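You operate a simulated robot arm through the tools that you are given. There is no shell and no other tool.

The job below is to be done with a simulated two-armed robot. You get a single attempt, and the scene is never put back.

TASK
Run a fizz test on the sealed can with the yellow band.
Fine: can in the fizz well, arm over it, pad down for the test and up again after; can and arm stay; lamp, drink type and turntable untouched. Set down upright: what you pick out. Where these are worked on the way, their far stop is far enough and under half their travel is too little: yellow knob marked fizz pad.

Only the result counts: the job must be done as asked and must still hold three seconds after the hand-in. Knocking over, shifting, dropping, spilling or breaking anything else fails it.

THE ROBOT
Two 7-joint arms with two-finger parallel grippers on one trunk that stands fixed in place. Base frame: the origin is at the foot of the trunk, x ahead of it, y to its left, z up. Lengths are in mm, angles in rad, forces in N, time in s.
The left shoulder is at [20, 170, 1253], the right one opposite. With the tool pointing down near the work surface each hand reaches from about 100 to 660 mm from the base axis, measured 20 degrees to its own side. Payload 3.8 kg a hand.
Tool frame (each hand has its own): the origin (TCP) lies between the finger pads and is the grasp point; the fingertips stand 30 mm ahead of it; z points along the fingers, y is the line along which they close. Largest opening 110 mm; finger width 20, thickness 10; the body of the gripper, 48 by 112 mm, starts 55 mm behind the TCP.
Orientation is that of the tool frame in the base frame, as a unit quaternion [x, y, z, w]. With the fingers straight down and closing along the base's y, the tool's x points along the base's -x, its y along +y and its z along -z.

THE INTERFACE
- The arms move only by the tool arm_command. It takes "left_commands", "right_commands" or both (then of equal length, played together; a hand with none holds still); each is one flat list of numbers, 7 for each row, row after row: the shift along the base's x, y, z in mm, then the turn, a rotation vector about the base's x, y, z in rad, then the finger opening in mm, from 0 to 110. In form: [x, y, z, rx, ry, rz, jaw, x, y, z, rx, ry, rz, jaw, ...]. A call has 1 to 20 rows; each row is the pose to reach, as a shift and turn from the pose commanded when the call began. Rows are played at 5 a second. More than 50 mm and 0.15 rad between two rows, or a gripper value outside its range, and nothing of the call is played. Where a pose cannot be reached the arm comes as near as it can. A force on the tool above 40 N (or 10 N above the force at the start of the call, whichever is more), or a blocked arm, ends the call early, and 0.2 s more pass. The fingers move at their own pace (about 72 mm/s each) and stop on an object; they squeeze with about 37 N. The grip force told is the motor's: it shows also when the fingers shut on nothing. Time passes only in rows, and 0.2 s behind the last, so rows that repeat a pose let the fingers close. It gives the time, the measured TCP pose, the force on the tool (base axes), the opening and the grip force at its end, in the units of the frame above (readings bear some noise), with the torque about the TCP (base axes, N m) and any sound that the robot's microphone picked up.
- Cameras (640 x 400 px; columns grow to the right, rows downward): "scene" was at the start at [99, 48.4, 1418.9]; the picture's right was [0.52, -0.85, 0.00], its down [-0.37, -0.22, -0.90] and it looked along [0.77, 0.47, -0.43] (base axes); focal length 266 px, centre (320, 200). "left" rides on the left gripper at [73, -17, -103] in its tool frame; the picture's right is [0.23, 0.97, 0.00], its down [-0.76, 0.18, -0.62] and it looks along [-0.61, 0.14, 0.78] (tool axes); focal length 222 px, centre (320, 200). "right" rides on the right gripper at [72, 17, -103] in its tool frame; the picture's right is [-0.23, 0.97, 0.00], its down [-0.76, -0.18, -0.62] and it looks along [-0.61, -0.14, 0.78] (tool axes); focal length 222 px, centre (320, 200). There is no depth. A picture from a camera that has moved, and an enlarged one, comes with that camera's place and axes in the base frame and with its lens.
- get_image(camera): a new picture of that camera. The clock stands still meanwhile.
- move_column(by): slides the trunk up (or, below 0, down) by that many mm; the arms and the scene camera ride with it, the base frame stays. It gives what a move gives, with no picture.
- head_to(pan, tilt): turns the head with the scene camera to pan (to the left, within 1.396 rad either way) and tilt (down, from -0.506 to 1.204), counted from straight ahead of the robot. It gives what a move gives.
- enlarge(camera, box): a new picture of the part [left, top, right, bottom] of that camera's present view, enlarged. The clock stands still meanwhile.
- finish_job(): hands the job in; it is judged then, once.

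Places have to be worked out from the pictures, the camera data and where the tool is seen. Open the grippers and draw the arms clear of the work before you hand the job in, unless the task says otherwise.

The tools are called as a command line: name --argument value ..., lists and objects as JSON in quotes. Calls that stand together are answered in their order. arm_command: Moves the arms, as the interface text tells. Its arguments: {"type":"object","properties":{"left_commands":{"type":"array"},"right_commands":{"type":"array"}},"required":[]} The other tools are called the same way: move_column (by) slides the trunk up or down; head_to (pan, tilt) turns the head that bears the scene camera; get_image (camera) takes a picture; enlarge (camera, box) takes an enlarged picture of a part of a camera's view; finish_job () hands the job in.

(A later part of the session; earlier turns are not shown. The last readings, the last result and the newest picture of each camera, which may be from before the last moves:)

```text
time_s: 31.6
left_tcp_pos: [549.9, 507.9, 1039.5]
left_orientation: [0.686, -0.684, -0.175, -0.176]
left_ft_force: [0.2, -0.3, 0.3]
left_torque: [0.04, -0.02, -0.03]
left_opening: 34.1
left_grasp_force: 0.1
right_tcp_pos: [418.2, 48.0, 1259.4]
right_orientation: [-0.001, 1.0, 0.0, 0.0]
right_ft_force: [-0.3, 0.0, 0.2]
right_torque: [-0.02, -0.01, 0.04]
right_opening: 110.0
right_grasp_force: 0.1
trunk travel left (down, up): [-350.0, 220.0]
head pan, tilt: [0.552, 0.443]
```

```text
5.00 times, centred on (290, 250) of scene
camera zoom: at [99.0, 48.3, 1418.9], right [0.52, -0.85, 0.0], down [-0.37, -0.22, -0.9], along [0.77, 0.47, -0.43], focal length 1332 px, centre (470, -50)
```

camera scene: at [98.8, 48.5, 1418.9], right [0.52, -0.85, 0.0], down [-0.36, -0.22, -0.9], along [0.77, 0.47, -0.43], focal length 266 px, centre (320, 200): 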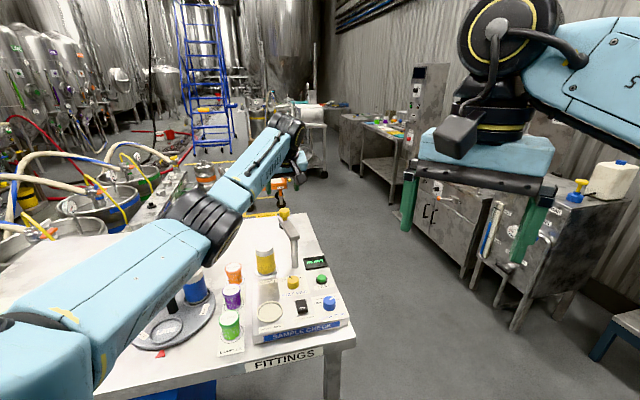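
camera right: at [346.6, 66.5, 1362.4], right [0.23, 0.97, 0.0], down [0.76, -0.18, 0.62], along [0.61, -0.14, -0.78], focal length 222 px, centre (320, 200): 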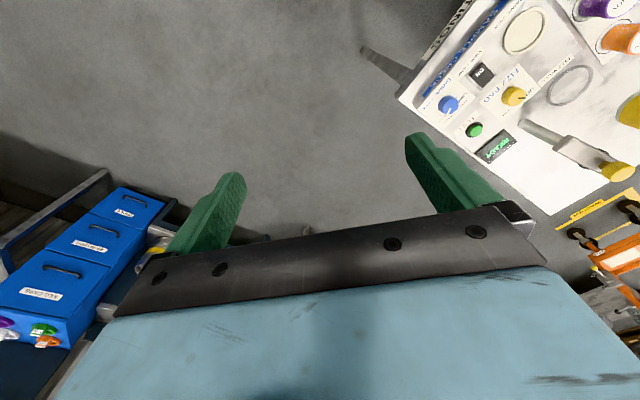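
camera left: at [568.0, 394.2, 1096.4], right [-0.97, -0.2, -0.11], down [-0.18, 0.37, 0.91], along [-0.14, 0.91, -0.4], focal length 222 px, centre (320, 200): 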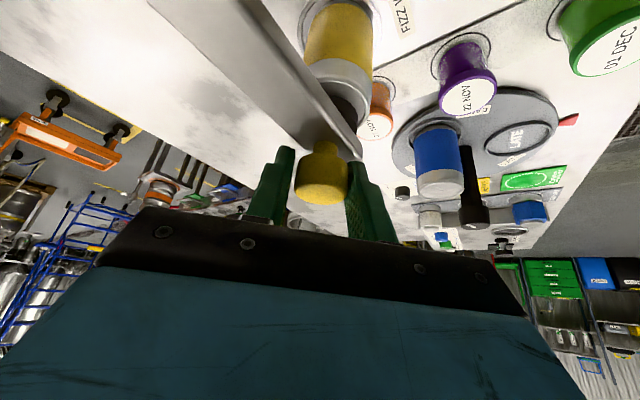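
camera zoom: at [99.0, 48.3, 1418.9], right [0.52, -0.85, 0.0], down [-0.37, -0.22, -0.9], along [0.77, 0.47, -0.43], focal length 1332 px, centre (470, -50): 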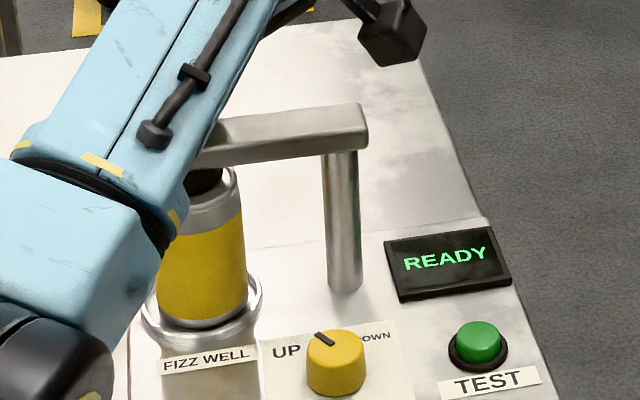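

The pad looks to be over the can. I'll open the fingers, lift straight up clear of the knob, and check the arm's alignment.

arm_command --left_commands '[0, 0, 0, 0, 0, 0, 50, 0, 0, 0, 0, 0, 0, 66, 0, 0, 10, 0, 0, 0, 66, 0, 0, 40, 0, 0, 0, 66, 0, 0, 75, 0, 0, 0, 66, 0, 0, 110, 0, 0, 0, 66, 0, 0, 110, 0, 0, 0, 66]'

get_image --camera "left"

enlarge --camera "right" --box '[540, 40, 640, 150]'

enlarge --camera "scene" --box '[250, 210, 330, 290]'

```text
time_s: 33.2
left_tcp_pos: [551.3, 506.7, 1150.8]
left_orientation: [0.686, -0.684, -0.175, -0.175]
left_ft_force: [-0.1, 0.6, -0.4]
left_torque: [0.02, 0.0, 0.02]
left_opening: 65.9
left_grasp_force: 0.1
right_tcp_pos: [418.7, 49.7, 1259.7]
right_orientation: [0.0, 1.0, 0.0, 0.0]
right_ft_force: [0.9, 0.1, 0.4]
right_torque: [-0.06, 0.01, 0.0]
right_opening: 109.8
right_grasp_force: 0.0
trunk travel left (down, up): [-350.0, 220.0]
head pan, tilt: [0.552, 0.443]
```

```text
taken
camera left: at [569.2, 394.5, 1207.1], right [-0.97, -0.2, -0.11], down [-0.18, 0.37, 0.91], along [-0.14, 0.91, -0.4], focal length 222 px, centre (320, 200)
```

left: 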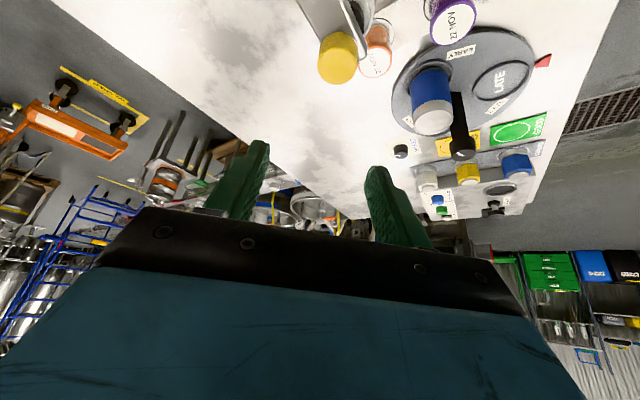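

```text
3.64 times, centred on (590, 95) of right
camera zoom: at [346.3, 67.3, 1362.4], right [0.23, 0.97, 0.0], down [0.76, -0.18, 0.62], along [0.61, -0.14, -0.78], focal length 808 px, centre (-662, 582)
```

zoom: 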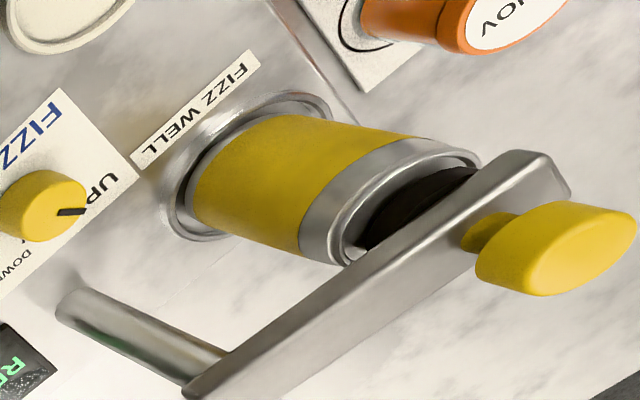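

```text
5.00 times, centred on (290, 250) of scene
camera zoom: at [99.1, 48.9, 1418.9], right [0.52, -0.85, 0.0], down [-0.37, -0.23, -0.9], along [0.77, 0.47, -0.43], focal length 1332 px, centre (470, -50)
```

zoom: 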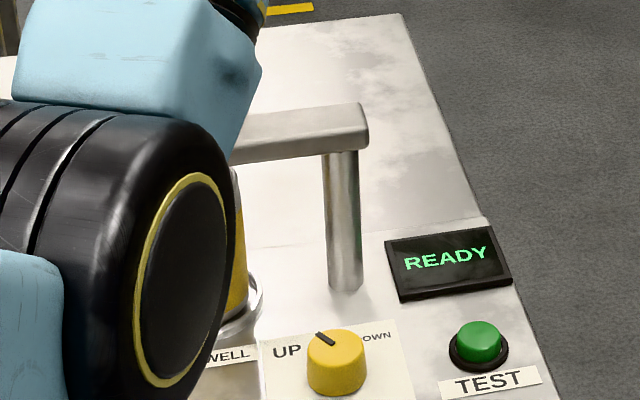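

The swing arm's knob now sits at about (548, 511), within ~2 mm of the can's axis, so the pad is over the can. Next I'll straighten the tool to vertical and move above the fizz pad knob at (543, 407).

arm_command --left_commands '[-1, -20, 0, -0.1, 0, 0, 66, -2, -40, 0, -0.2, 0, 0, 66, -4, -60, 0, -0.3, 0, 0, 66, -5, -80, 0, -0.4, 0, 0, 66, -7, -99, 0, -0.5, 0, 0, 66, -7, -99, -30, -0.5, 0, 0, 66, -7, -99, -60, -0.5, 0, 0, 66, -7, -99, -60, -0.5, 0, 0, 66]'

get_image --camera "left"

get_image --camera "scene"

enlarge --camera "right" --box '[440, 20, 640, 180]'

```text
time_s: 35.0
left_tcp_pos: [541.9, 408.3, 1092.0]
left_orientation: [0.708, -0.706, 0.001, -0.001]
left_ft_force: [0.0, -0.1, 0.3]
left_torque: [0.0, 0.0, -0.01]
left_opening: 65.8
left_grasp_force: 0.1
right_tcp_pos: [419.2, 49.8, 1260.1]
right_orientation: [0.0, 1.0, 0.0, 0.0]
right_ft_force: [0.8, 0.0, 0.5]
right_torque: [-0.01, -0.02, -0.01]
right_opening: 109.8
right_grasp_force: 0.0
trunk travel left (down, up): [-350.0, 220.0]
head pan, tilt: [0.552, 0.443]
```

```text
taken
camera left: at [560.1, 335.5, 1195.0], right [-0.97, -0.23, 0.0], down [-0.18, 0.76, 0.62], along [-0.14, 0.61, -0.78], focal length 222 px, centre (320, 200)
```

left: 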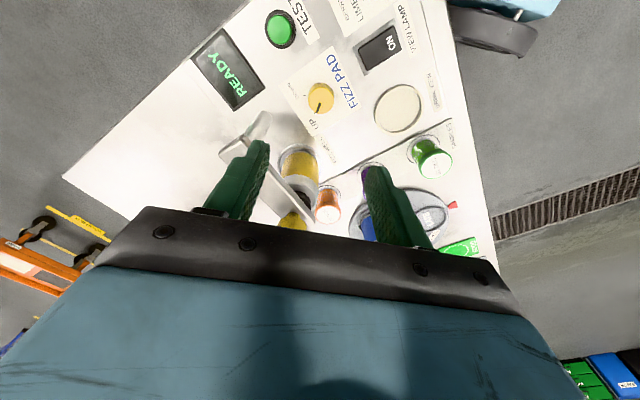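

```text
taken
camera scene: at [99.0, 48.4, 1418.9], right [0.52, -0.85, 0.0], down [-0.37, -0.22, -0.9], along [0.77, 0.47, -0.43], focal length 266 px, centre (320, 200)
```

scene: 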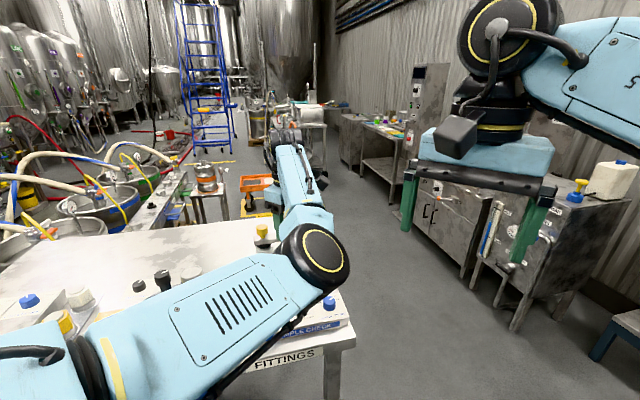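

```text
2.50 times, centred on (540, 100) of right
camera zoom: at [346.2, 66.7, 1362.5], right [0.23, 0.97, 0.0], down [0.76, -0.18, 0.62], along [0.61, -0.14, -0.78], focal length 555 px, centre (-230, 450)
```

zoom: 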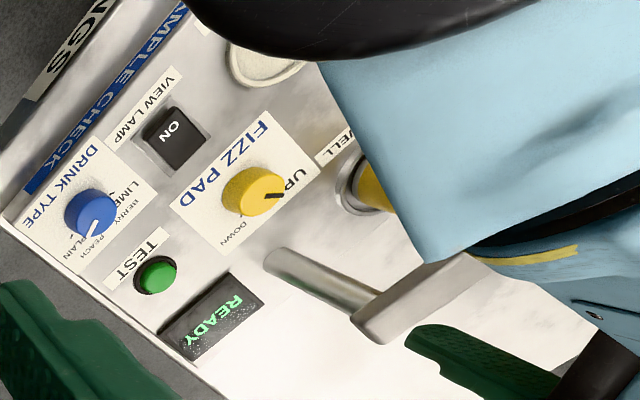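

The hand is vertical above the fizz pad knob, but the left elbow has swung in toward the right hand. I'll move the right hand aside with a slight turn so its camera still sees the panel, and enlarge the left view of the knob.

enlarge --camera "left" --box '[270, 50, 370, 140]'

arm_command --right_commands '[0, -35, 0, 0, 0, 0.1, 110, 0, -70, 0, 0, 0, 0.2, 110, 0, -105, 0, 0, 0, 0.3, 110, 0, -130, 0, 0, 0, 0.4, 110, 0, -130, 0, 0, 0, 0.4, 110]'

get_image --camera "right"

get_image --camera "scene"

```text
4.44 times, centred on (320, 95) of left
camera zoom: at [560.1, 335.5, 1195.0], right [-0.97, -0.23, 0.0], down [-0.18, 0.76, 0.62], along [-0.14, 0.61, -0.78], focal length 987 px, centre (320, 667)
```

zoom: 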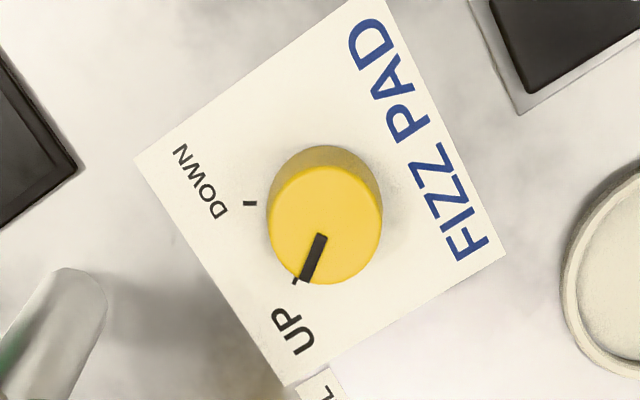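

```text
time_s: 36.2
left_tcp_pos: [543.4, 408.1, 1091.3]
left_orientation: [0.708, -0.706, 0.0, 0.0]
left_ft_force: [0.0, 0.2, 0.0]
left_torque: [0.01, -0.02, -0.03]
left_opening: 66.0
left_grasp_force: 0.0
right_tcp_pos: [419.8, -79.2, 1259.3]
right_orientation: [-0.199, 0.98, 0.001, 0.0]
right_ft_force: [0.2, 0.0, -0.6]
right_torque: [0.02, -0.02, -0.01]
right_opening: 110.1
right_grasp_force: 0.0
trunk travel left (down, up): [-350.0, 220.0]
head pan, tilt: [0.552, 0.443]
```

```text
taken
camera right: at [346.5, -92.5, 1362.7], right [-0.17, 0.99, 0.0], down [0.77, 0.13, 0.62], along [0.61, 0.11, -0.78], focal length 222 px, centre (320, 200)
```

right: 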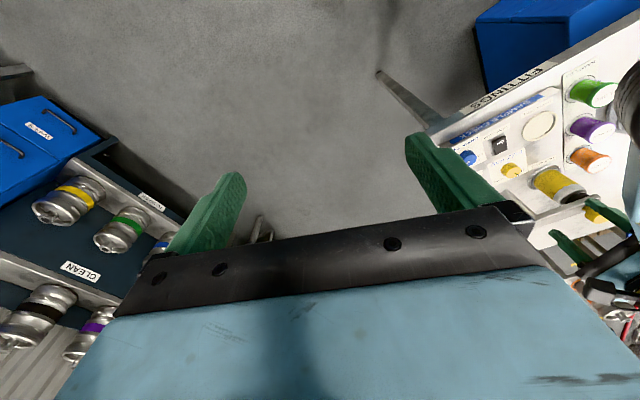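

```text
taken
camera scene: at [99.1, 48.6, 1418.9], right [0.52, -0.85, 0.0], down [-0.37, -0.23, -0.9], along [0.77, 0.47, -0.43], focal length 266 px, centre (320, 200)
```

scene: 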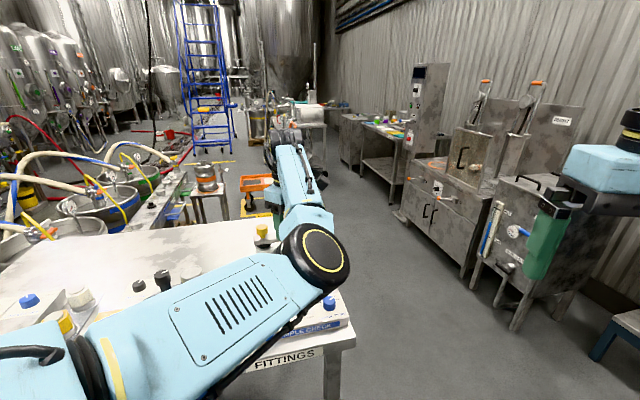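

The knob top is at (542.3, 408, 909), about 31 mm wide, and the pointer sits on the UP tick (azimuth ~82°). The DOWN tick is ~72° clockwise. I'll descend over it with the fingers open 60 mm, checking part-way.

arm_command --left_commands '[-0.5, 0, -30, 0, 0, 0, 60, -0.5, 0, -60, 0, 0, 0, 60, -0.5, 0, -90, 0, 0, 0, 60, -0.5, 0, -120, 0, 0, 0, 60, -0.5, 0, -120, 0, 0, 0, 60]'

get_image --camera "left"

get_image --camera "scene"

enlarge --camera "right" --box '[430, 60, 640, 260]'

```text
time_s: 37.4
left_tcp_pos: [543.4, 408.2, 969.0]
left_orientation: [0.708, -0.706, 0.0, 0.001]
left_ft_force: [-0.3, 0.2, 0.0]
left_torque: [0.01, -0.02, -0.01]
left_opening: 60.3
left_grasp_force: 0.1
right_tcp_pos: [419.2, -80.2, 1261.2]
right_orientation: [-0.198, 0.98, 0.0, 0.0]
right_ft_force: [0.6, 0.6, -0.2]
right_torque: [-0.01, 0.0, 0.0]
right_opening: 110.0
right_grasp_force: 0.1
trunk travel left (down, up): [-350.0, 220.0]
head pan, tilt: [0.552, 0.443]
```

```text
taken
camera left: at [561.5, 337.5, 1072.7], right [-0.97, -0.23, 0.0], down [-0.18, 0.76, 0.62], along [-0.14, 0.61, -0.78], focal length 222 px, centre (320, 200)
```

left: 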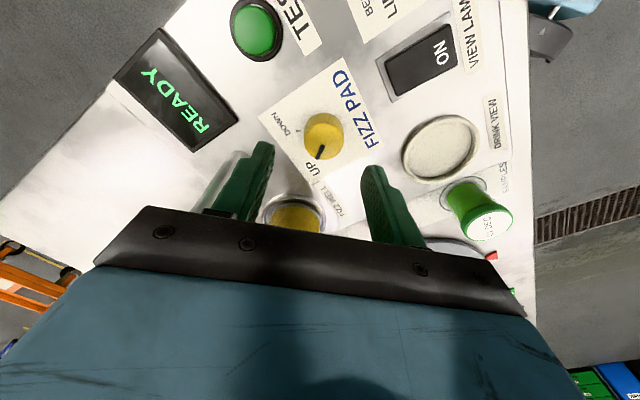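

```text
taken
camera scene: at [98.9, 48.2, 1419.0], right [0.52, -0.85, 0.0], down [-0.37, -0.22, -0.9], along [0.77, 0.47, -0.43], focal length 266 px, centre (320, 200)
```

scene: 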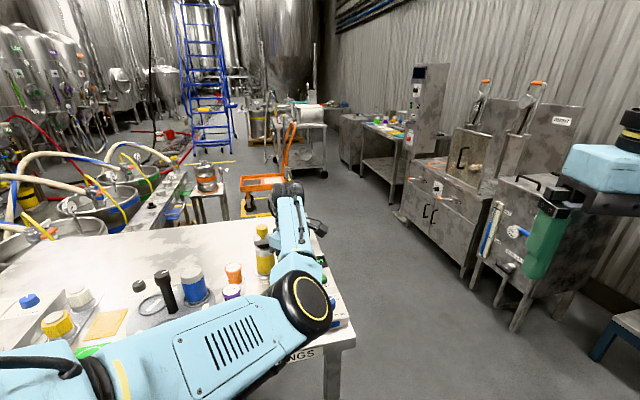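

```text
2.00 times, centred on (535, 160) of right
camera zoom: at [346.3, -92.4, 1362.8], right [-0.17, 0.99, 0.0], down [0.77, 0.13, 0.62], along [0.61, 0.11, -0.78], focal length 444 px, centre (-110, 280)
```

zoom: 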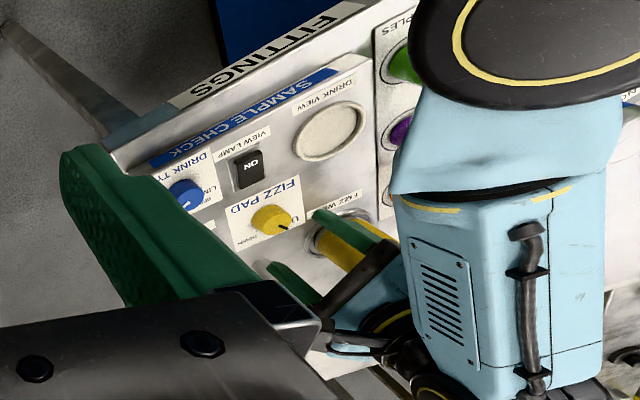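

Alignment is good and the elbow is about 100 mm clear of everything. I'll descend the last 46 mm and close gently on the knob.

arm_command --left_commands '[0, 0, -15, 0, 0, 0, 60, 0, 0, -30, 0, 0, 0, 60, 0, 0, -40, 0, 0, 0, 60, 0, 0, -46, 0, 0, 0, 60, 0, 0, -46, 0, 0, 0, 60]'

get_image --camera "left"

enlarge --camera "right" --box '[460, 110, 600, 240]'

```text
time_s: 38.6
left_tcp_pos: [543.3, 408.0, 925.5]
left_orientation: [0.708, -0.706, 0.0, 0.0]
left_ft_force: [0.5, 0.7, 0.3]
left_torque: [-0.03, -0.03, -0.02]
left_opening: 60.3
left_grasp_force: 0.1
right_tcp_pos: [419.8, -79.9, 1260.6]
right_orientation: [-0.199, 0.98, 0.0, -0.001]
right_ft_force: [-0.1, -0.4, 0.9]
right_torque: [-0.01, 0.0, 0.0]
right_opening: 110.1
right_grasp_force: 0.1
trunk travel left (down, up): [-350.0, 220.0]
head pan, tilt: [0.552, 0.443]
```

```text
taken
camera left: at [561.0, 336.0, 1027.8], right [-0.97, -0.23, 0.0], down [-0.18, 0.76, 0.62], along [-0.14, 0.61, -0.78], focal length 222 px, centre (320, 200)
```

left: 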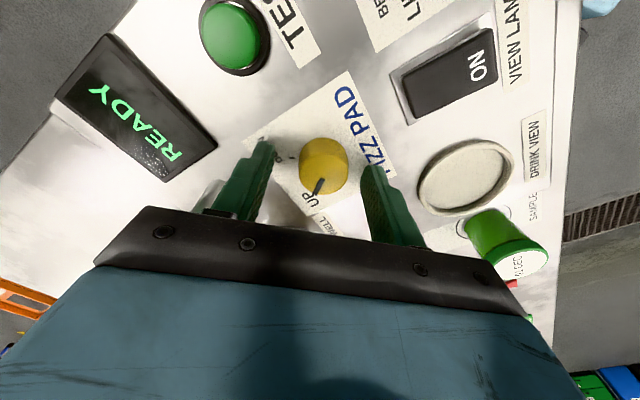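

```text
3.08 times, centred on (530, 175) of right
camera zoom: at [346.4, -92.4, 1362.8], right [-0.17, 0.99, 0.0], down [0.77, 0.13, 0.62], along [0.61, 0.11, -0.78], focal length 684 px, centre (-326, 277)
```

zoom: 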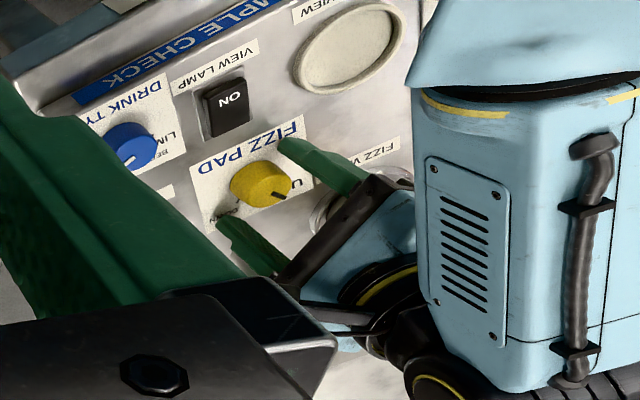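

The knob lies between the fingertips at the right depth with no contact force. I'll close on it.

arm_command --left_commands '[0, 0, 0, 0, 0, 0, 46, 0, 0, 0, 0, 0, 0, 36, 0, 0, 0, 0, 0, 0, 30, 0, 0, 0, 0, 0, 0, 25, 0, 0, 0, 0, 0, 0, 22, 0, 0, 0, 0, 0, 0, 22]'

get_image --camera "left"

```text
time_s: 40.0
left_tcp_pos: [540.8, 409.2, 925.2]
left_orientation: [0.709, -0.706, 0.0, 0.001]
left_ft_force: [-13.8, -0.8, -2.2]
left_torque: [0.1, 0.62, 0.0]
left_opening: 32.3
left_grasp_force: 45.4
right_tcp_pos: [418.8, -79.9, 1260.2]
right_orientation: [-0.199, 0.98, 0.0, 0.002]
right_ft_force: [-0.3, 0.8, 0.3]
right_torque: [-0.03, 0.01, 0.02]
right_opening: 109.9
right_grasp_force: 0.0
trunk travel left (down, up): [-350.0, 220.0]
head pan, tilt: [0.552, 0.443]
```

```text
taken
camera left: at [559.4, 336.3, 1027.8], right [-0.97, -0.23, 0.0], down [-0.18, 0.76, 0.62], along [-0.15, 0.61, -0.78], focal length 222 px, centre (320, 200)
```

left: 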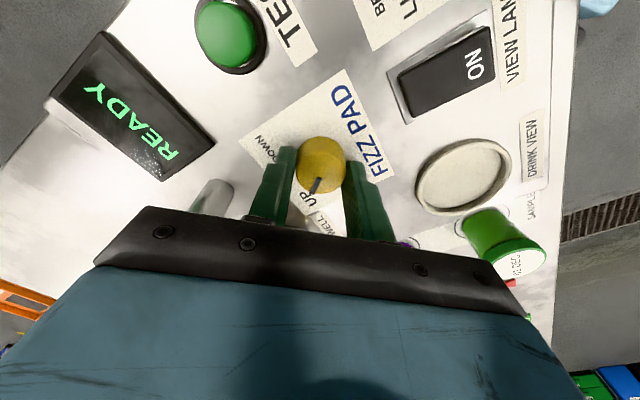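

The knob is gripped at 32 mm, but a −14 N side force says the tool is about 2 mm off in x. I'll shift −2 mm in x to relieve it before turning.

arm_command --left_commands '[-1, 0, 0, 0, 0, 0, 22, -2, 0, 0, 0, 0, 0, 22, -2, 0, 0, 0, 0, 0, 22]'

```text
time_s: 40.8
left_tcp_pos: [541.3, 408.0, 924.6]
left_orientation: [0.708, -0.706, 0.0, 0.0]
left_ft_force: [-4.6, 0.2, -6.1]
left_torque: [-0.21, -0.06, -0.01]
left_opening: 32.3
left_grasp_force: 44.6
right_tcp_pos: [419.8, -79.9, 1261.2]
right_orientation: [-0.198, 0.98, 0.0, 0.0]
right_ft_force: [-0.4, -0.3, 0.2]
right_torque: [0.0, -0.02, -0.03]
right_opening: 110.1
right_grasp_force: 0.0
trunk travel left (down, up): [-350.0, 220.0]
head pan, tilt: [0.552, 0.443]
```

The side force has dropped to about −5 N. I'll turn the knob clockwise by 0.6 rad first and read the torque.

arm_command --left_commands '[-0.5, 0, 0, 0, 0, -0.1, 22, -0.5, 0, 0, 0, 0, -0.2, 22, -0.5, 0, 0, 0, 0, -0.3, 22, -0.5, 0, 0, 0, 0, -0.4, 22, -0.5, 0, 0, 0, 0, -0.5, 22, -0.5, 0, 0, 0, 0, -0.6, 22, -0.5, 0, 0, 0, 0, -0.6, 22]'

get_image --camera "left"

```text
time_s: 42.4
left_tcp_pos: [542.2, 406.8, 923.7]
left_orientation: [-0.467, 0.884, 0.0, 0.002]
left_ft_force: [14.6, 4.7, 2.4]
left_torque: [-0.39, -0.15, 0.04]
left_opening: 32.3
left_grasp_force: 44.3
right_tcp_pos: [421.7, -79.7, 1259.4]
right_orientation: [-0.2, 0.98, 0.0, -0.001]
right_ft_force: [-0.5, 1.1, 0.0]
right_torque: [0.03, -0.02, 0.01]
right_opening: 110.2
right_grasp_force: 0.1
trunk travel left (down, up): [-350.0, 220.0]
head pan, tilt: [0.552, 0.443]
```

```text
taken
camera left: at [515.5, 338.8, 1027.7], right [-0.93, 0.36, 0.0], down [0.28, 0.73, 0.62], along [0.23, 0.58, -0.78], focal length 222 px, centre (320, 200)
```

left: 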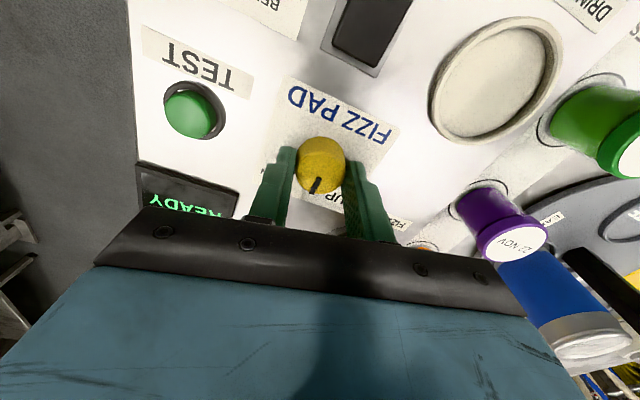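

The knob turned about 34° with the hand, with almost no torque. I'll correct the tool centre by (+1.5, +0.5) and continue clockwise toward the DOWN stop.

arm_command --left_commands '[1.5, 0.5, 0, 0, 0, -0.08, 22, 1.5, 0.5, 0, 0, 0, -0.18, 22, 1.5, 0.5, 0, 0, 0, -0.28, 22, 1.5, 0.5, 0, 0, 0, -0.38, 22, 1.5, 0.5, 0, 0, 0, -0.48, 22, 1.5, 0.5, 0, 0, 0, -0.56, 22, 1.5, 0.5, 0, 0, 0, -0.56, 22]'

get_image --camera "left"

enlarge --camera "right" --box '[460, 90, 640, 250]'

```text
time_s: 44.0
left_tcp_pos: [542.4, 406.3, 923.1]
left_orientation: [-0.204, 0.979, 0.0, 0.001]
left_ft_force: [13.6, -2.9, 6.0]
left_torque: [0.09, -1.26, 0.02]
left_opening: 31.9
left_grasp_force: 45.1
right_tcp_pos: [419.6, -80.4, 1259.9]
right_orientation: [-0.199, 0.98, 0.001, 0.0]
right_ft_force: [0.4, -0.4, -0.9]
right_torque: [0.0, -0.03, -0.01]
right_opening: 110.0
right_grasp_force: 0.0
trunk travel left (down, up): [-350.0, 220.0]
head pan, tilt: [0.552, 0.443]
```

```text
taken
camera left: at [483.5, 363.2, 1027.8], right [-0.6, 0.8, 0.0], down [0.63, 0.47, 0.62], along [0.5, 0.37, -0.78], focal length 222 px, centre (320, 200)
```

left: 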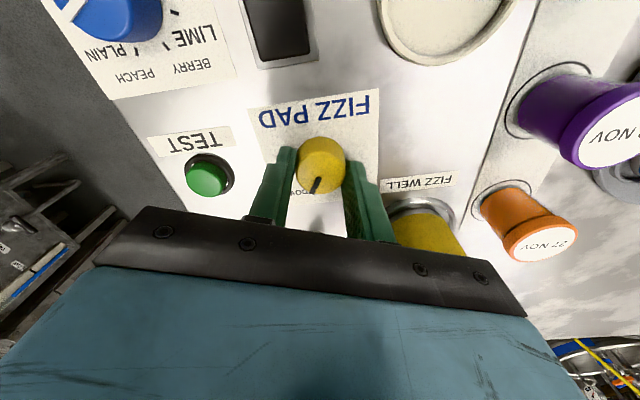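

```text
2.50 times, centred on (550, 170) of right
camera zoom: at [347.5, -93.0, 1362.5], right [-0.17, 0.99, 0.0], down [0.77, 0.13, 0.62], along [0.61, 0.11, -0.78], focal length 555 px, centre (-255, 275)
```

zoom: 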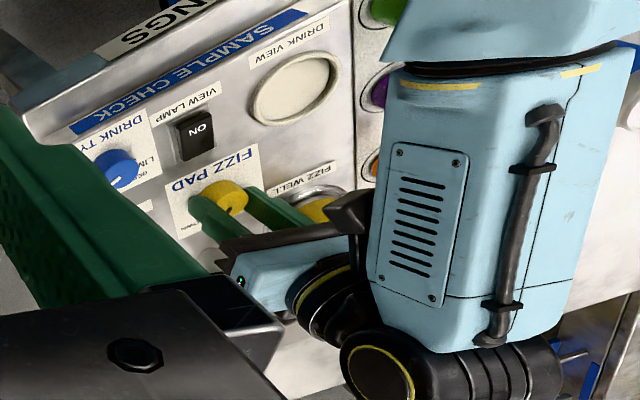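

The knob has turned about 67° with no stop felt yet. I'll add a small x correction and turn on in small steps until the stop shows.

arm_command --left_commands '[1.5, 0, 0, 0, 0, -0.05, 22, 1.5, 0, 0, 0, 0, -0.1, 22, 1.5, 0, 0, 0, 0, -0.13, 22, 1.5, 0, 0, 0, 0, -0.13, 22]'

enlarge --camera "left" --box '[240, 80, 400, 220]'

enlarge --camera "scene" --box '[230, 200, 350, 300]'

```text
time_s: 45.0
left_tcp_pos: [542.9, 407.3, 924.0]
left_orientation: [-0.14, 0.99, 0.0, 0.0]
left_ft_force: [2.1, -7.1, 7.4]
left_torque: [-0.48, 0.53, 0.35]
left_opening: 32.4
left_grasp_force: 45.3
right_tcp_pos: [420.5, -79.9, 1259.5]
right_orientation: [-0.199, 0.98, 0.0, 0.0]
right_ft_force: [0.4, -0.4, 0.7]
right_torque: [0.02, -0.01, 0.02]
right_opening: 110.0
right_grasp_force: 0.1
trunk travel left (down, up): [-350.0, 220.0]
head pan, tilt: [0.552, 0.443]
```

```text
2.86 times, centred on (320, 150) of left
camera zoom: at [478.3, 371.0, 1028.0], right [-0.49, 0.87, 0.0], down [0.68, 0.38, 0.62], along [0.54, 0.3, -0.78], focal length 635 px, centre (320, 343)
```

zoom: 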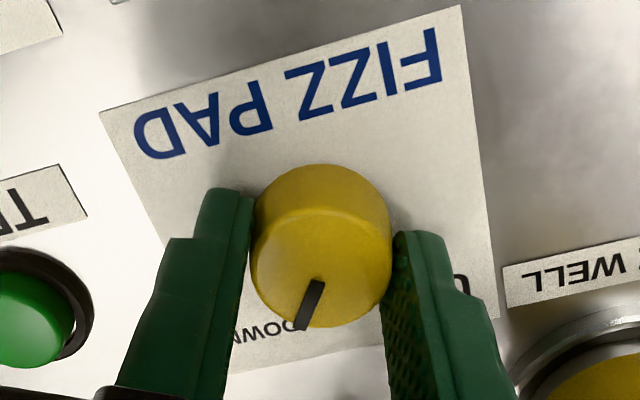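

```text
4.00 times, centred on (290, 250) of scene
camera zoom: at [98.5, 47.0, 1419.0], right [0.52, -0.85, 0.0], down [-0.36, -0.22, -0.9], along [0.77, 0.47, -0.43], focal length 1065 px, centre (440, 0)
```

zoom: 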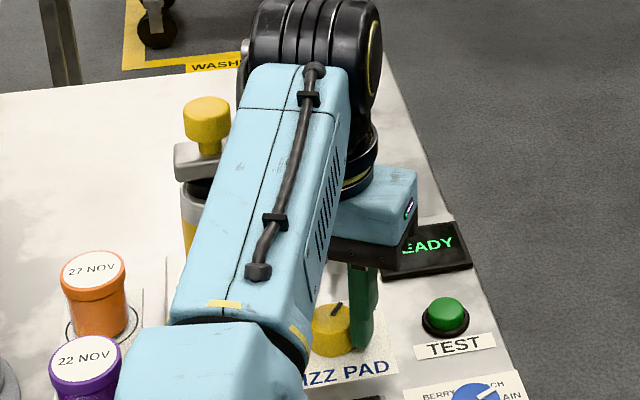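

Torque about z has risen to 0.35 N·m and the pointer is at DOWN, so the stop is being reached. I'll press a touch further to be sure, then look at the pad on the can.

arm_command --left_commands '[0, -0.5, 0, 0, 0, -0.04, 22, 0, -0.5, 0, 0, 0, -0.04, 22]'

enlarge --camera "scene" --box '[256, 215, 306, 265]'

enlarge --camera "right" --box '[500, 120, 640, 260]'

enlarge --camera "left" --box '[240, 80, 400, 220]'

```text
time_s: 45.6
left_tcp_pos: [542.5, 407.2, 924.2]
left_orientation: [-0.121, 0.993, 0.0, 0.0]
left_ft_force: [0.9, -5.7, 3.1]
left_torque: [-0.11, -0.24, 0.33]
left_opening: 32.0
left_grasp_force: 45.1
right_tcp_pos: [419.6, -80.7, 1258.6]
right_orientation: [-0.199, 0.98, 0.001, 0.0]
right_ft_force: [-0.4, 0.6, -0.3]
right_torque: [-0.05, -0.04, 0.01]
right_opening: 109.9
right_grasp_force: 0.0
trunk travel left (down, up): [-350.0, 220.0]
head pan, tilt: [0.552, 0.443]
```

```text
8.00 times, centred on (281, 240) of scene
camera zoom: at [98.8, 47.4, 1418.9], right [0.52, -0.85, 0.0], down [-0.36, -0.22, -0.9], along [0.77, 0.47, -0.43], focal length 2131 px, centre (632, -120)
```

zoom: 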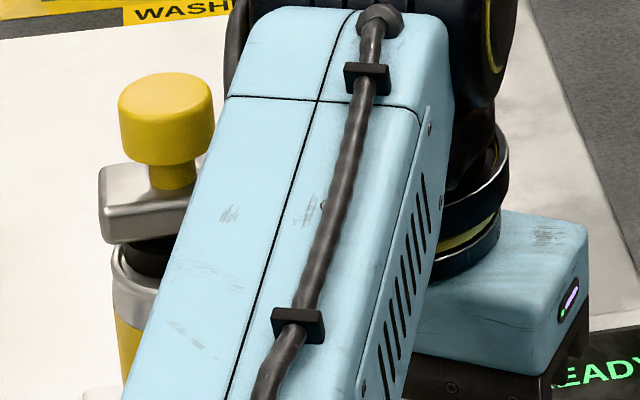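

```text
2.86 times, centred on (570, 190) of right
camera zoom: at [346.2, -93.3, 1362.8], right [-0.17, 0.99, 0.0], down [0.77, 0.13, 0.62], along [0.61, 0.11, -0.78], focal length 635 px, centre (-394, 229)
```

zoom: 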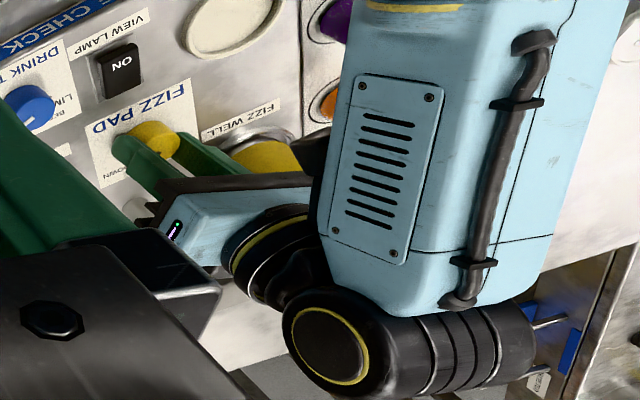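

```text
2.86 times, centred on (320, 150) of left
camera zoom: at [477.2, 373.5, 1027.8], right [-0.46, 0.89, 0.0], down [0.7, 0.36, 0.62], along [0.55, 0.28, -0.78], focal length 635 px, centre (320, 343)
```

zoom: 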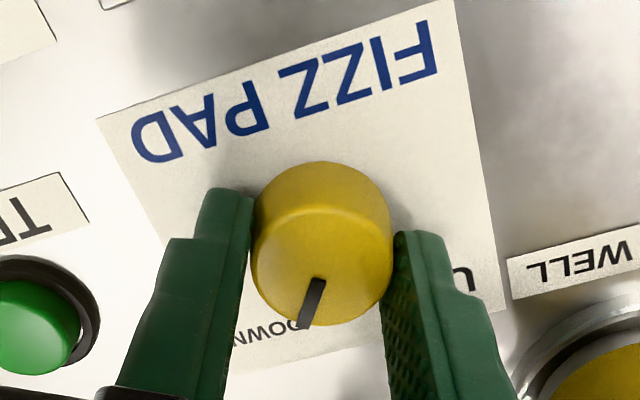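

The pad now rests on the can's top and the torque holds at the stop (total ~76°). I'll open the fingers, rise clear of the knob, and go to above the TEST button with the fingers closing.

arm_command --left_commands '[0, 0, 0, 0, 0, 0, 40, 0, 0, 0, 0, 0, 0, 60, 0, 0, 0, 0, 0, 0, 60, 0, 0, 20, 0, 0, 0, 60, 0, 0, 45, 0, 0, 0, 60, 0, 0, 65, 0, 0, 0, 60, 0, 0, 65, 0, 0, 0, 60]'

get_image --camera "left"

enlarge --camera "left" --box '[200, 60, 400, 200]'

get_image --camera "scene"

```text
time_s: 47.2
left_tcp_pos: [542.4, 407.9, 991.1]
left_orientation: [-0.12, 0.993, 0.001, 0.0]
left_ft_force: [-0.2, 0.1, 0.0]
left_torque: [-0.01, -0.02, 0.02]
left_opening: 59.8
left_grasp_force: 0.0
right_tcp_pos: [419.9, -80.2, 1260.1]
right_orientation: [-0.199, 0.98, 0.0, 0.0]
right_ft_force: [0.7, -0.2, 0.0]
right_torque: [0.01, -0.01, 0.0]
right_opening: 109.7
right_grasp_force: 0.0
trunk travel left (down, up): [-350.0, 220.0]
head pan, tilt: [0.552, 0.443]
```

```text
taken
camera left: at [477.4, 374.2, 1094.6], right [-0.46, 0.89, 0.0], down [0.7, 0.36, 0.62], along [0.55, 0.28, -0.78], focal length 222 px, centre (320, 200)
```

left: 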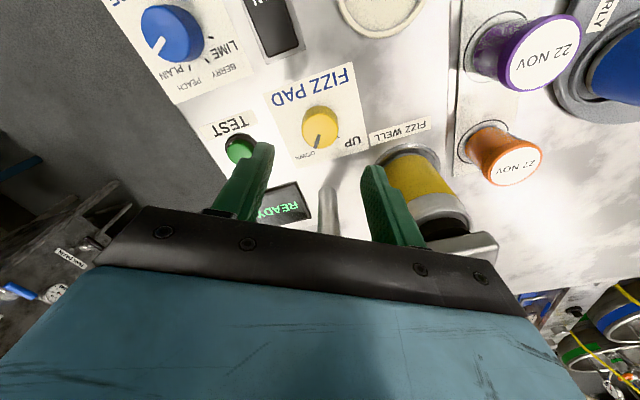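

```text
2.86 times, centred on (300, 130) of left
camera zoom: at [477.4, 374.2, 1094.6], right [-0.46, 0.89, 0.0], down [0.7, 0.36, 0.62], along [0.55, 0.28, -0.78], focal length 635 px, centre (377, 400)
```

zoom: 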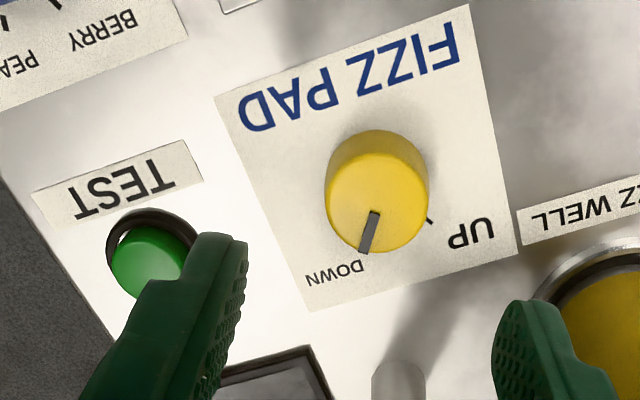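

```text
taken
camera scene: at [98.9, 49.1, 1418.9], right [0.52, -0.85, 0.0], down [-0.37, -0.23, -0.9], along [0.77, 0.47, -0.43], focal length 266 px, centre (320, 200)
```

scene: 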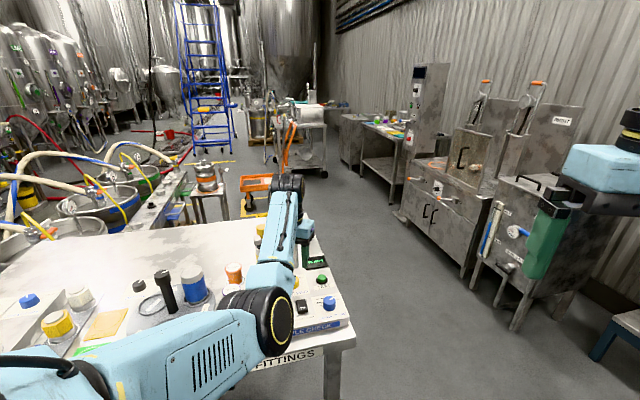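

The knob stays at DOWN with the pad on the can. I'll move above the TEST button at about (600, 352) and close the fingers to make a pushing tip.

arm_command --left_commands '[19, -19, 10, 0, 0, 0, 40, 38, -38, 10, 0, 0, 0, 20, 57, -56.5, 10, 0, 0, 0, 0, 57, -56.5, 10, 0, 0, 0, 0]'

get_image --camera "left"

enlarge --camera "left" --box '[260, 80, 400, 200]'

enlarge --camera "right" --box '[440, 100, 600, 240]'

get_image --camera "scene"

```text
time_s: 48.2
left_tcp_pos: [599.1, 352.3, 1000.1]
left_orientation: [-0.122, 0.993, 0.0, 0.0]
left_ft_force: [0.4, -0.3, -0.2]
left_torque: [-0.04, 0.03, -0.03]
left_opening: 0.0
left_grasp_force: 36.7
right_tcp_pos: [418.8, -79.8, 1259.7]
right_orientation: [-0.199, 0.98, 0.001, 0.0]
right_ft_force: [-0.8, -0.6, 0.3]
right_torque: [-0.01, 0.01, 0.0]
right_opening: 110.3
right_grasp_force: 0.2
trunk travel left (down, up): [-350.0, 220.0]
head pan, tilt: [0.552, 0.443]
```

```text
taken
camera left: at [533.9, 318.7, 1103.6], right [-0.46, 0.89, 0.0], down [0.7, 0.36, 0.62], along [0.56, 0.28, -0.78], focal length 222 px, centre (320, 200)
```

left: 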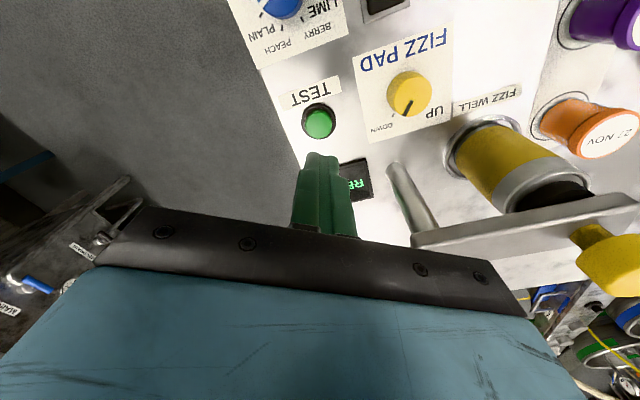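

```text
3.33 times, centred on (330, 140) of left
camera zoom: at [533.9, 318.7, 1103.6], right [-0.46, 0.89, 0.0], down [0.7, 0.36, 0.62], along [0.56, 0.28, -0.78], focal length 740 px, centre (287, 400)
```

zoom: 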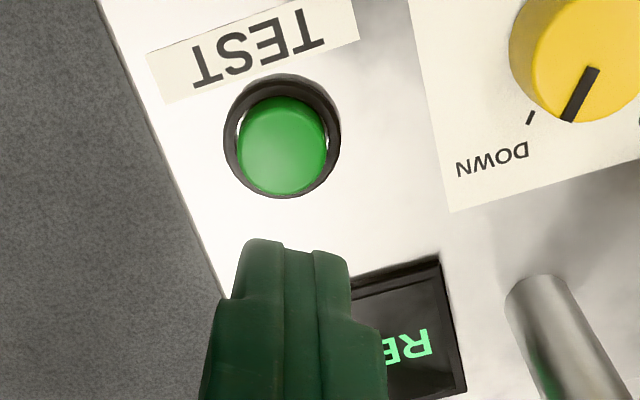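

```text
2.86 times, centred on (520, 170) of right
camera zoom: at [346.2, -92.1, 1362.9], right [-0.17, 0.99, 0.0], down [0.77, 0.13, 0.62], along [0.61, 0.11, -0.78], focal length 635 px, centre (-251, 286)
```

zoom: 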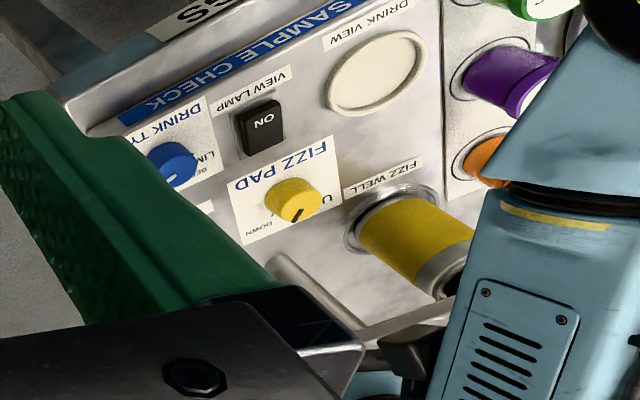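

```text
taken
camera scene: at [98.8, 48.6, 1418.9], right [0.52, -0.85, 0.0], down [-0.36, -0.23, -0.9], along [0.77, 0.47, -0.43], focal length 266 px, centre (320, 200)
```

scene: 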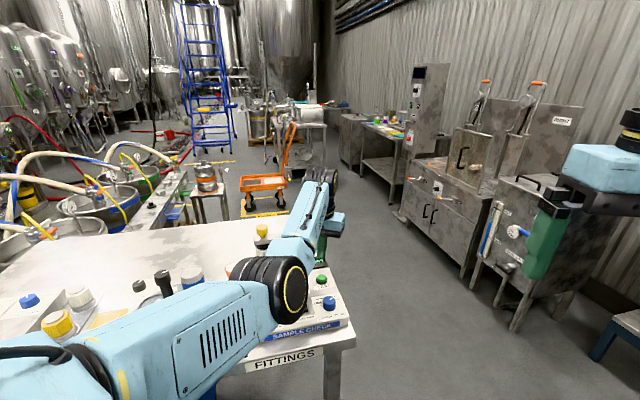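

The button measures (601, 352), directly under the closed fingertips. I'll descend to just above it, then press in small steps while watching force and display.

arm_command --left_commands '[0.5, -0.5, -25, 0, 0, 0, 0, 0.5, -0.5, -50, 0, 0, 0, 0, 0.5, -0.5, -64, 0, 0, 0, 0, 0.5, -0.5, -64, 0, 0, 0, 0]'

enlarge --camera "left" --box '[240, 80, 400, 220]'

enlarge --camera "scene" --box '[270, 220, 350, 300]'

```text
time_s: 49.2
left_tcp_pos: [599.9, 351.5, 933.6]
left_orientation: [-0.122, 0.992, 0.001, 0.001]
left_ft_force: [-0.2, 0.4, 0.1]
left_torque: [0.01, 0.01, -0.01]
left_opening: 0.0
left_grasp_force: 36.5
right_tcp_pos: [420.3, -80.1, 1260.1]
right_orientation: [-0.198, 0.98, 0.0, 0.0]
right_ft_force: [-0.7, -0.8, 0.3]
right_torque: [0.01, 0.0, -0.01]
right_opening: 110.3
right_grasp_force: 0.1
trunk travel left (down, up): [-350.0, 220.0]
head pan, tilt: [0.552, 0.443]
```

```text
2.86 times, centred on (320, 150) of left
camera zoom: at [535.4, 318.0, 1039.2], right [-0.46, 0.89, 0.0], down [0.7, 0.36, 0.62], along [0.55, 0.28, -0.78], focal length 635 px, centre (320, 343)
```

zoom: 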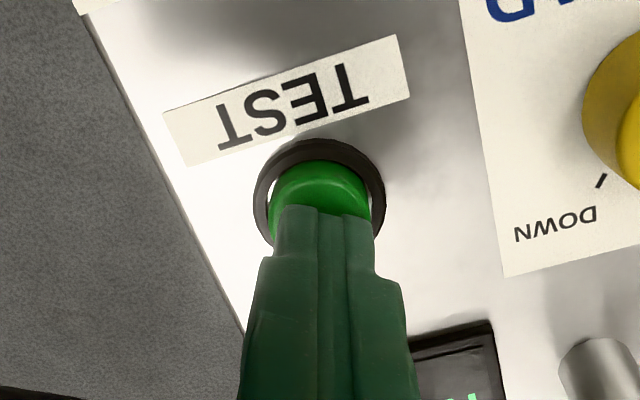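

```text
5.00 times, centred on (310, 260) of scene
camera zoom: at [98.9, 48.2, 1418.9], right [0.52, -0.85, 0.0], down [-0.37, -0.22, -0.9], along [0.77, 0.47, -0.43], focal length 1332 px, centre (370, -100)
```

zoom: 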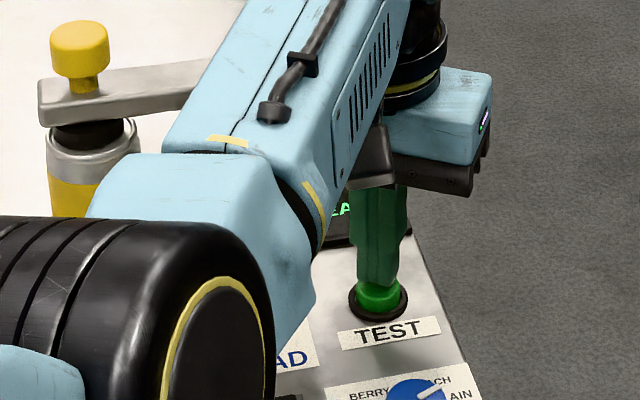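

The tip is centred over the button and the pad is resting on the can. Pressing now in steps.

arm_command --left_commands '[0, 0, -3, 0, 0, 0, 0, 0, 0, -6, 0, 0, 0, 0, 0, 0, -8, 0, 0, 0, 0, 0, 0, -9, 0, 0, 0, 0, 0, 0, -9, 0, 0, 0, 0]'

enlarge --camera "scene" --box '[270, 220, 350, 300]'

get_image --camera "left"

```text
time_s: 50.4
left_tcp_pos: [600.8, 350.5, 927.6]
left_orientation: [-0.122, 0.993, 0.0, 0.002]
left_ft_force: [1.3, 3.3, 7.4]
left_torque: [0.05, -0.07, 0.0]
left_opening: 0.0
left_grasp_force: 36.5
right_tcp_pos: [418.7, -80.4, 1261.5]
right_orientation: [-0.198, 0.98, 0.0, -0.001]
right_ft_force: [0.0, -0.7, -0.2]
right_torque: [-0.02, 0.03, -0.02]
right_opening: 109.9
right_grasp_force: 0.1
trunk travel left (down, up): [-350.0, 220.0]
head pan, tilt: [0.552, 0.443]
heard: click
```

```text
5.00 times, centred on (310, 260) of scene
camera zoom: at [98.6, 48.2, 1419.0], right [0.52, -0.85, 0.0], down [-0.36, -0.22, -0.9], along [0.77, 0.47, -0.43], focal length 1332 px, centre (370, -100)
```

zoom: 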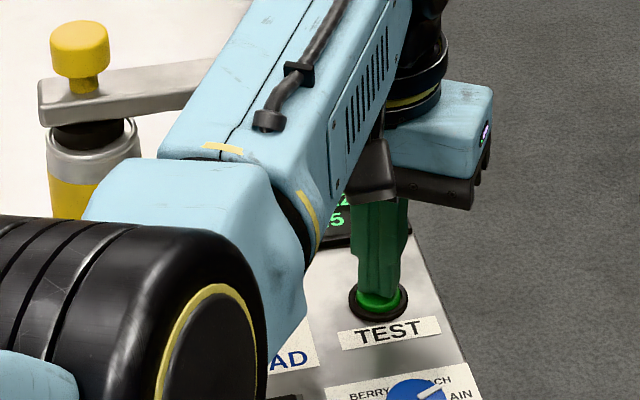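

```text
taken
camera left: at [535.3, 317.3, 1031.2], right [-0.46, 0.89, 0.0], down [0.69, 0.36, 0.63], along [0.56, 0.28, -0.78], focal length 222 px, centre (320, 200)
```

left: 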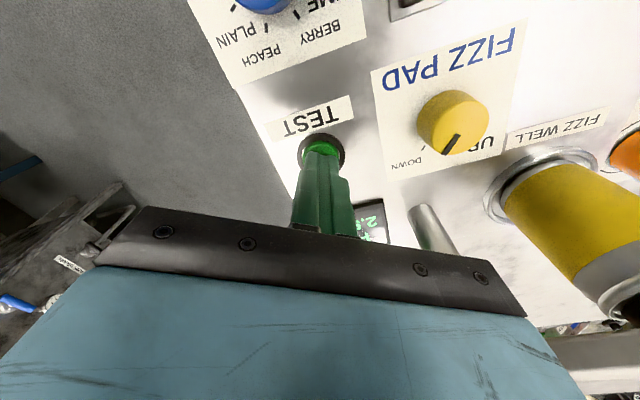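

A click was heard and the display changed to a reading. I'll lift off the button and read the display.

arm_command --left_commands '[0, 0, 10, 0, 0, 0, 0, 0, 0, 40, 0, 0, 0, 0, 0, 0, 75, 0, 0, 0, 0, -20, 0, 100, 0, 0, 0, 0, -20, 0, 100, 0, 0, 0, 0]'

get_image --camera "left"

enlarge --camera "left" --box '[280, 100, 440, 240]'

enlarge --camera "scene" --box '[250, 210, 350, 300]'

```text
time_s: 51.6
left_tcp_pos: [580.1, 353.0, 1026.1]
left_orientation: [-0.123, 0.992, 0.0, 0.0]
left_ft_force: [-0.4, 0.4, -0.1]
left_torque: [-0.01, 0.0, 0.03]
left_opening: 0.0
left_grasp_force: 36.4
right_tcp_pos: [420.2, -79.1, 1260.4]
right_orientation: [-0.198, 0.98, -0.001, 0.0]
right_ft_force: [0.1, 0.3, -0.1]
right_torque: [0.0, -0.02, -0.04]
right_opening: 109.9
right_grasp_force: 0.0
trunk travel left (down, up): [-350.0, 220.0]
head pan, tilt: [0.552, 0.443]
```

```text
taken
camera left: at [515.5, 319.1, 1130.1], right [-0.46, 0.89, 0.0], down [0.7, 0.36, 0.62], along [0.55, 0.28, -0.78], focal length 222 px, centre (320, 200)
```

left: 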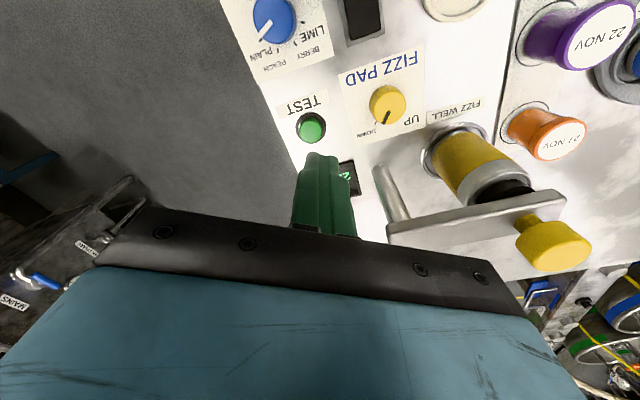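

```text
2.86 times, centred on (360, 170) of left
camera zoom: at [515.5, 319.1, 1130.1], right [-0.46, 0.89, 0.0], down [0.7, 0.36, 0.62], along [0.55, 0.28, -0.78], focal length 635 px, centre (206, 286)
```

zoom: 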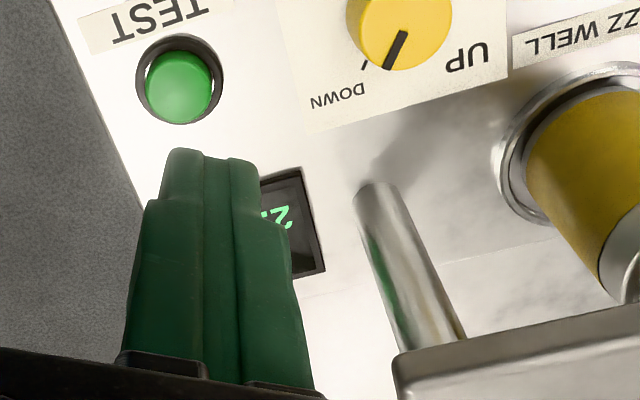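

```text
4.44 times, centred on (300, 255) of scene
camera zoom: at [99.2, 49.1, 1418.8], right [0.52, -0.85, 0.0], down [-0.37, -0.23, -0.9], along [0.77, 0.47, -0.43], focal length 1184 px, centre (409, -44)
```

zoom: 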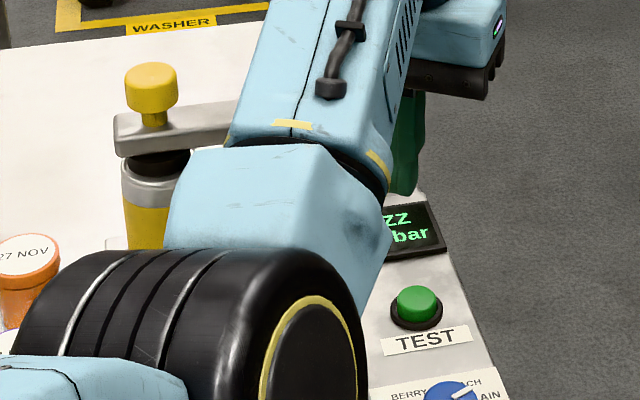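

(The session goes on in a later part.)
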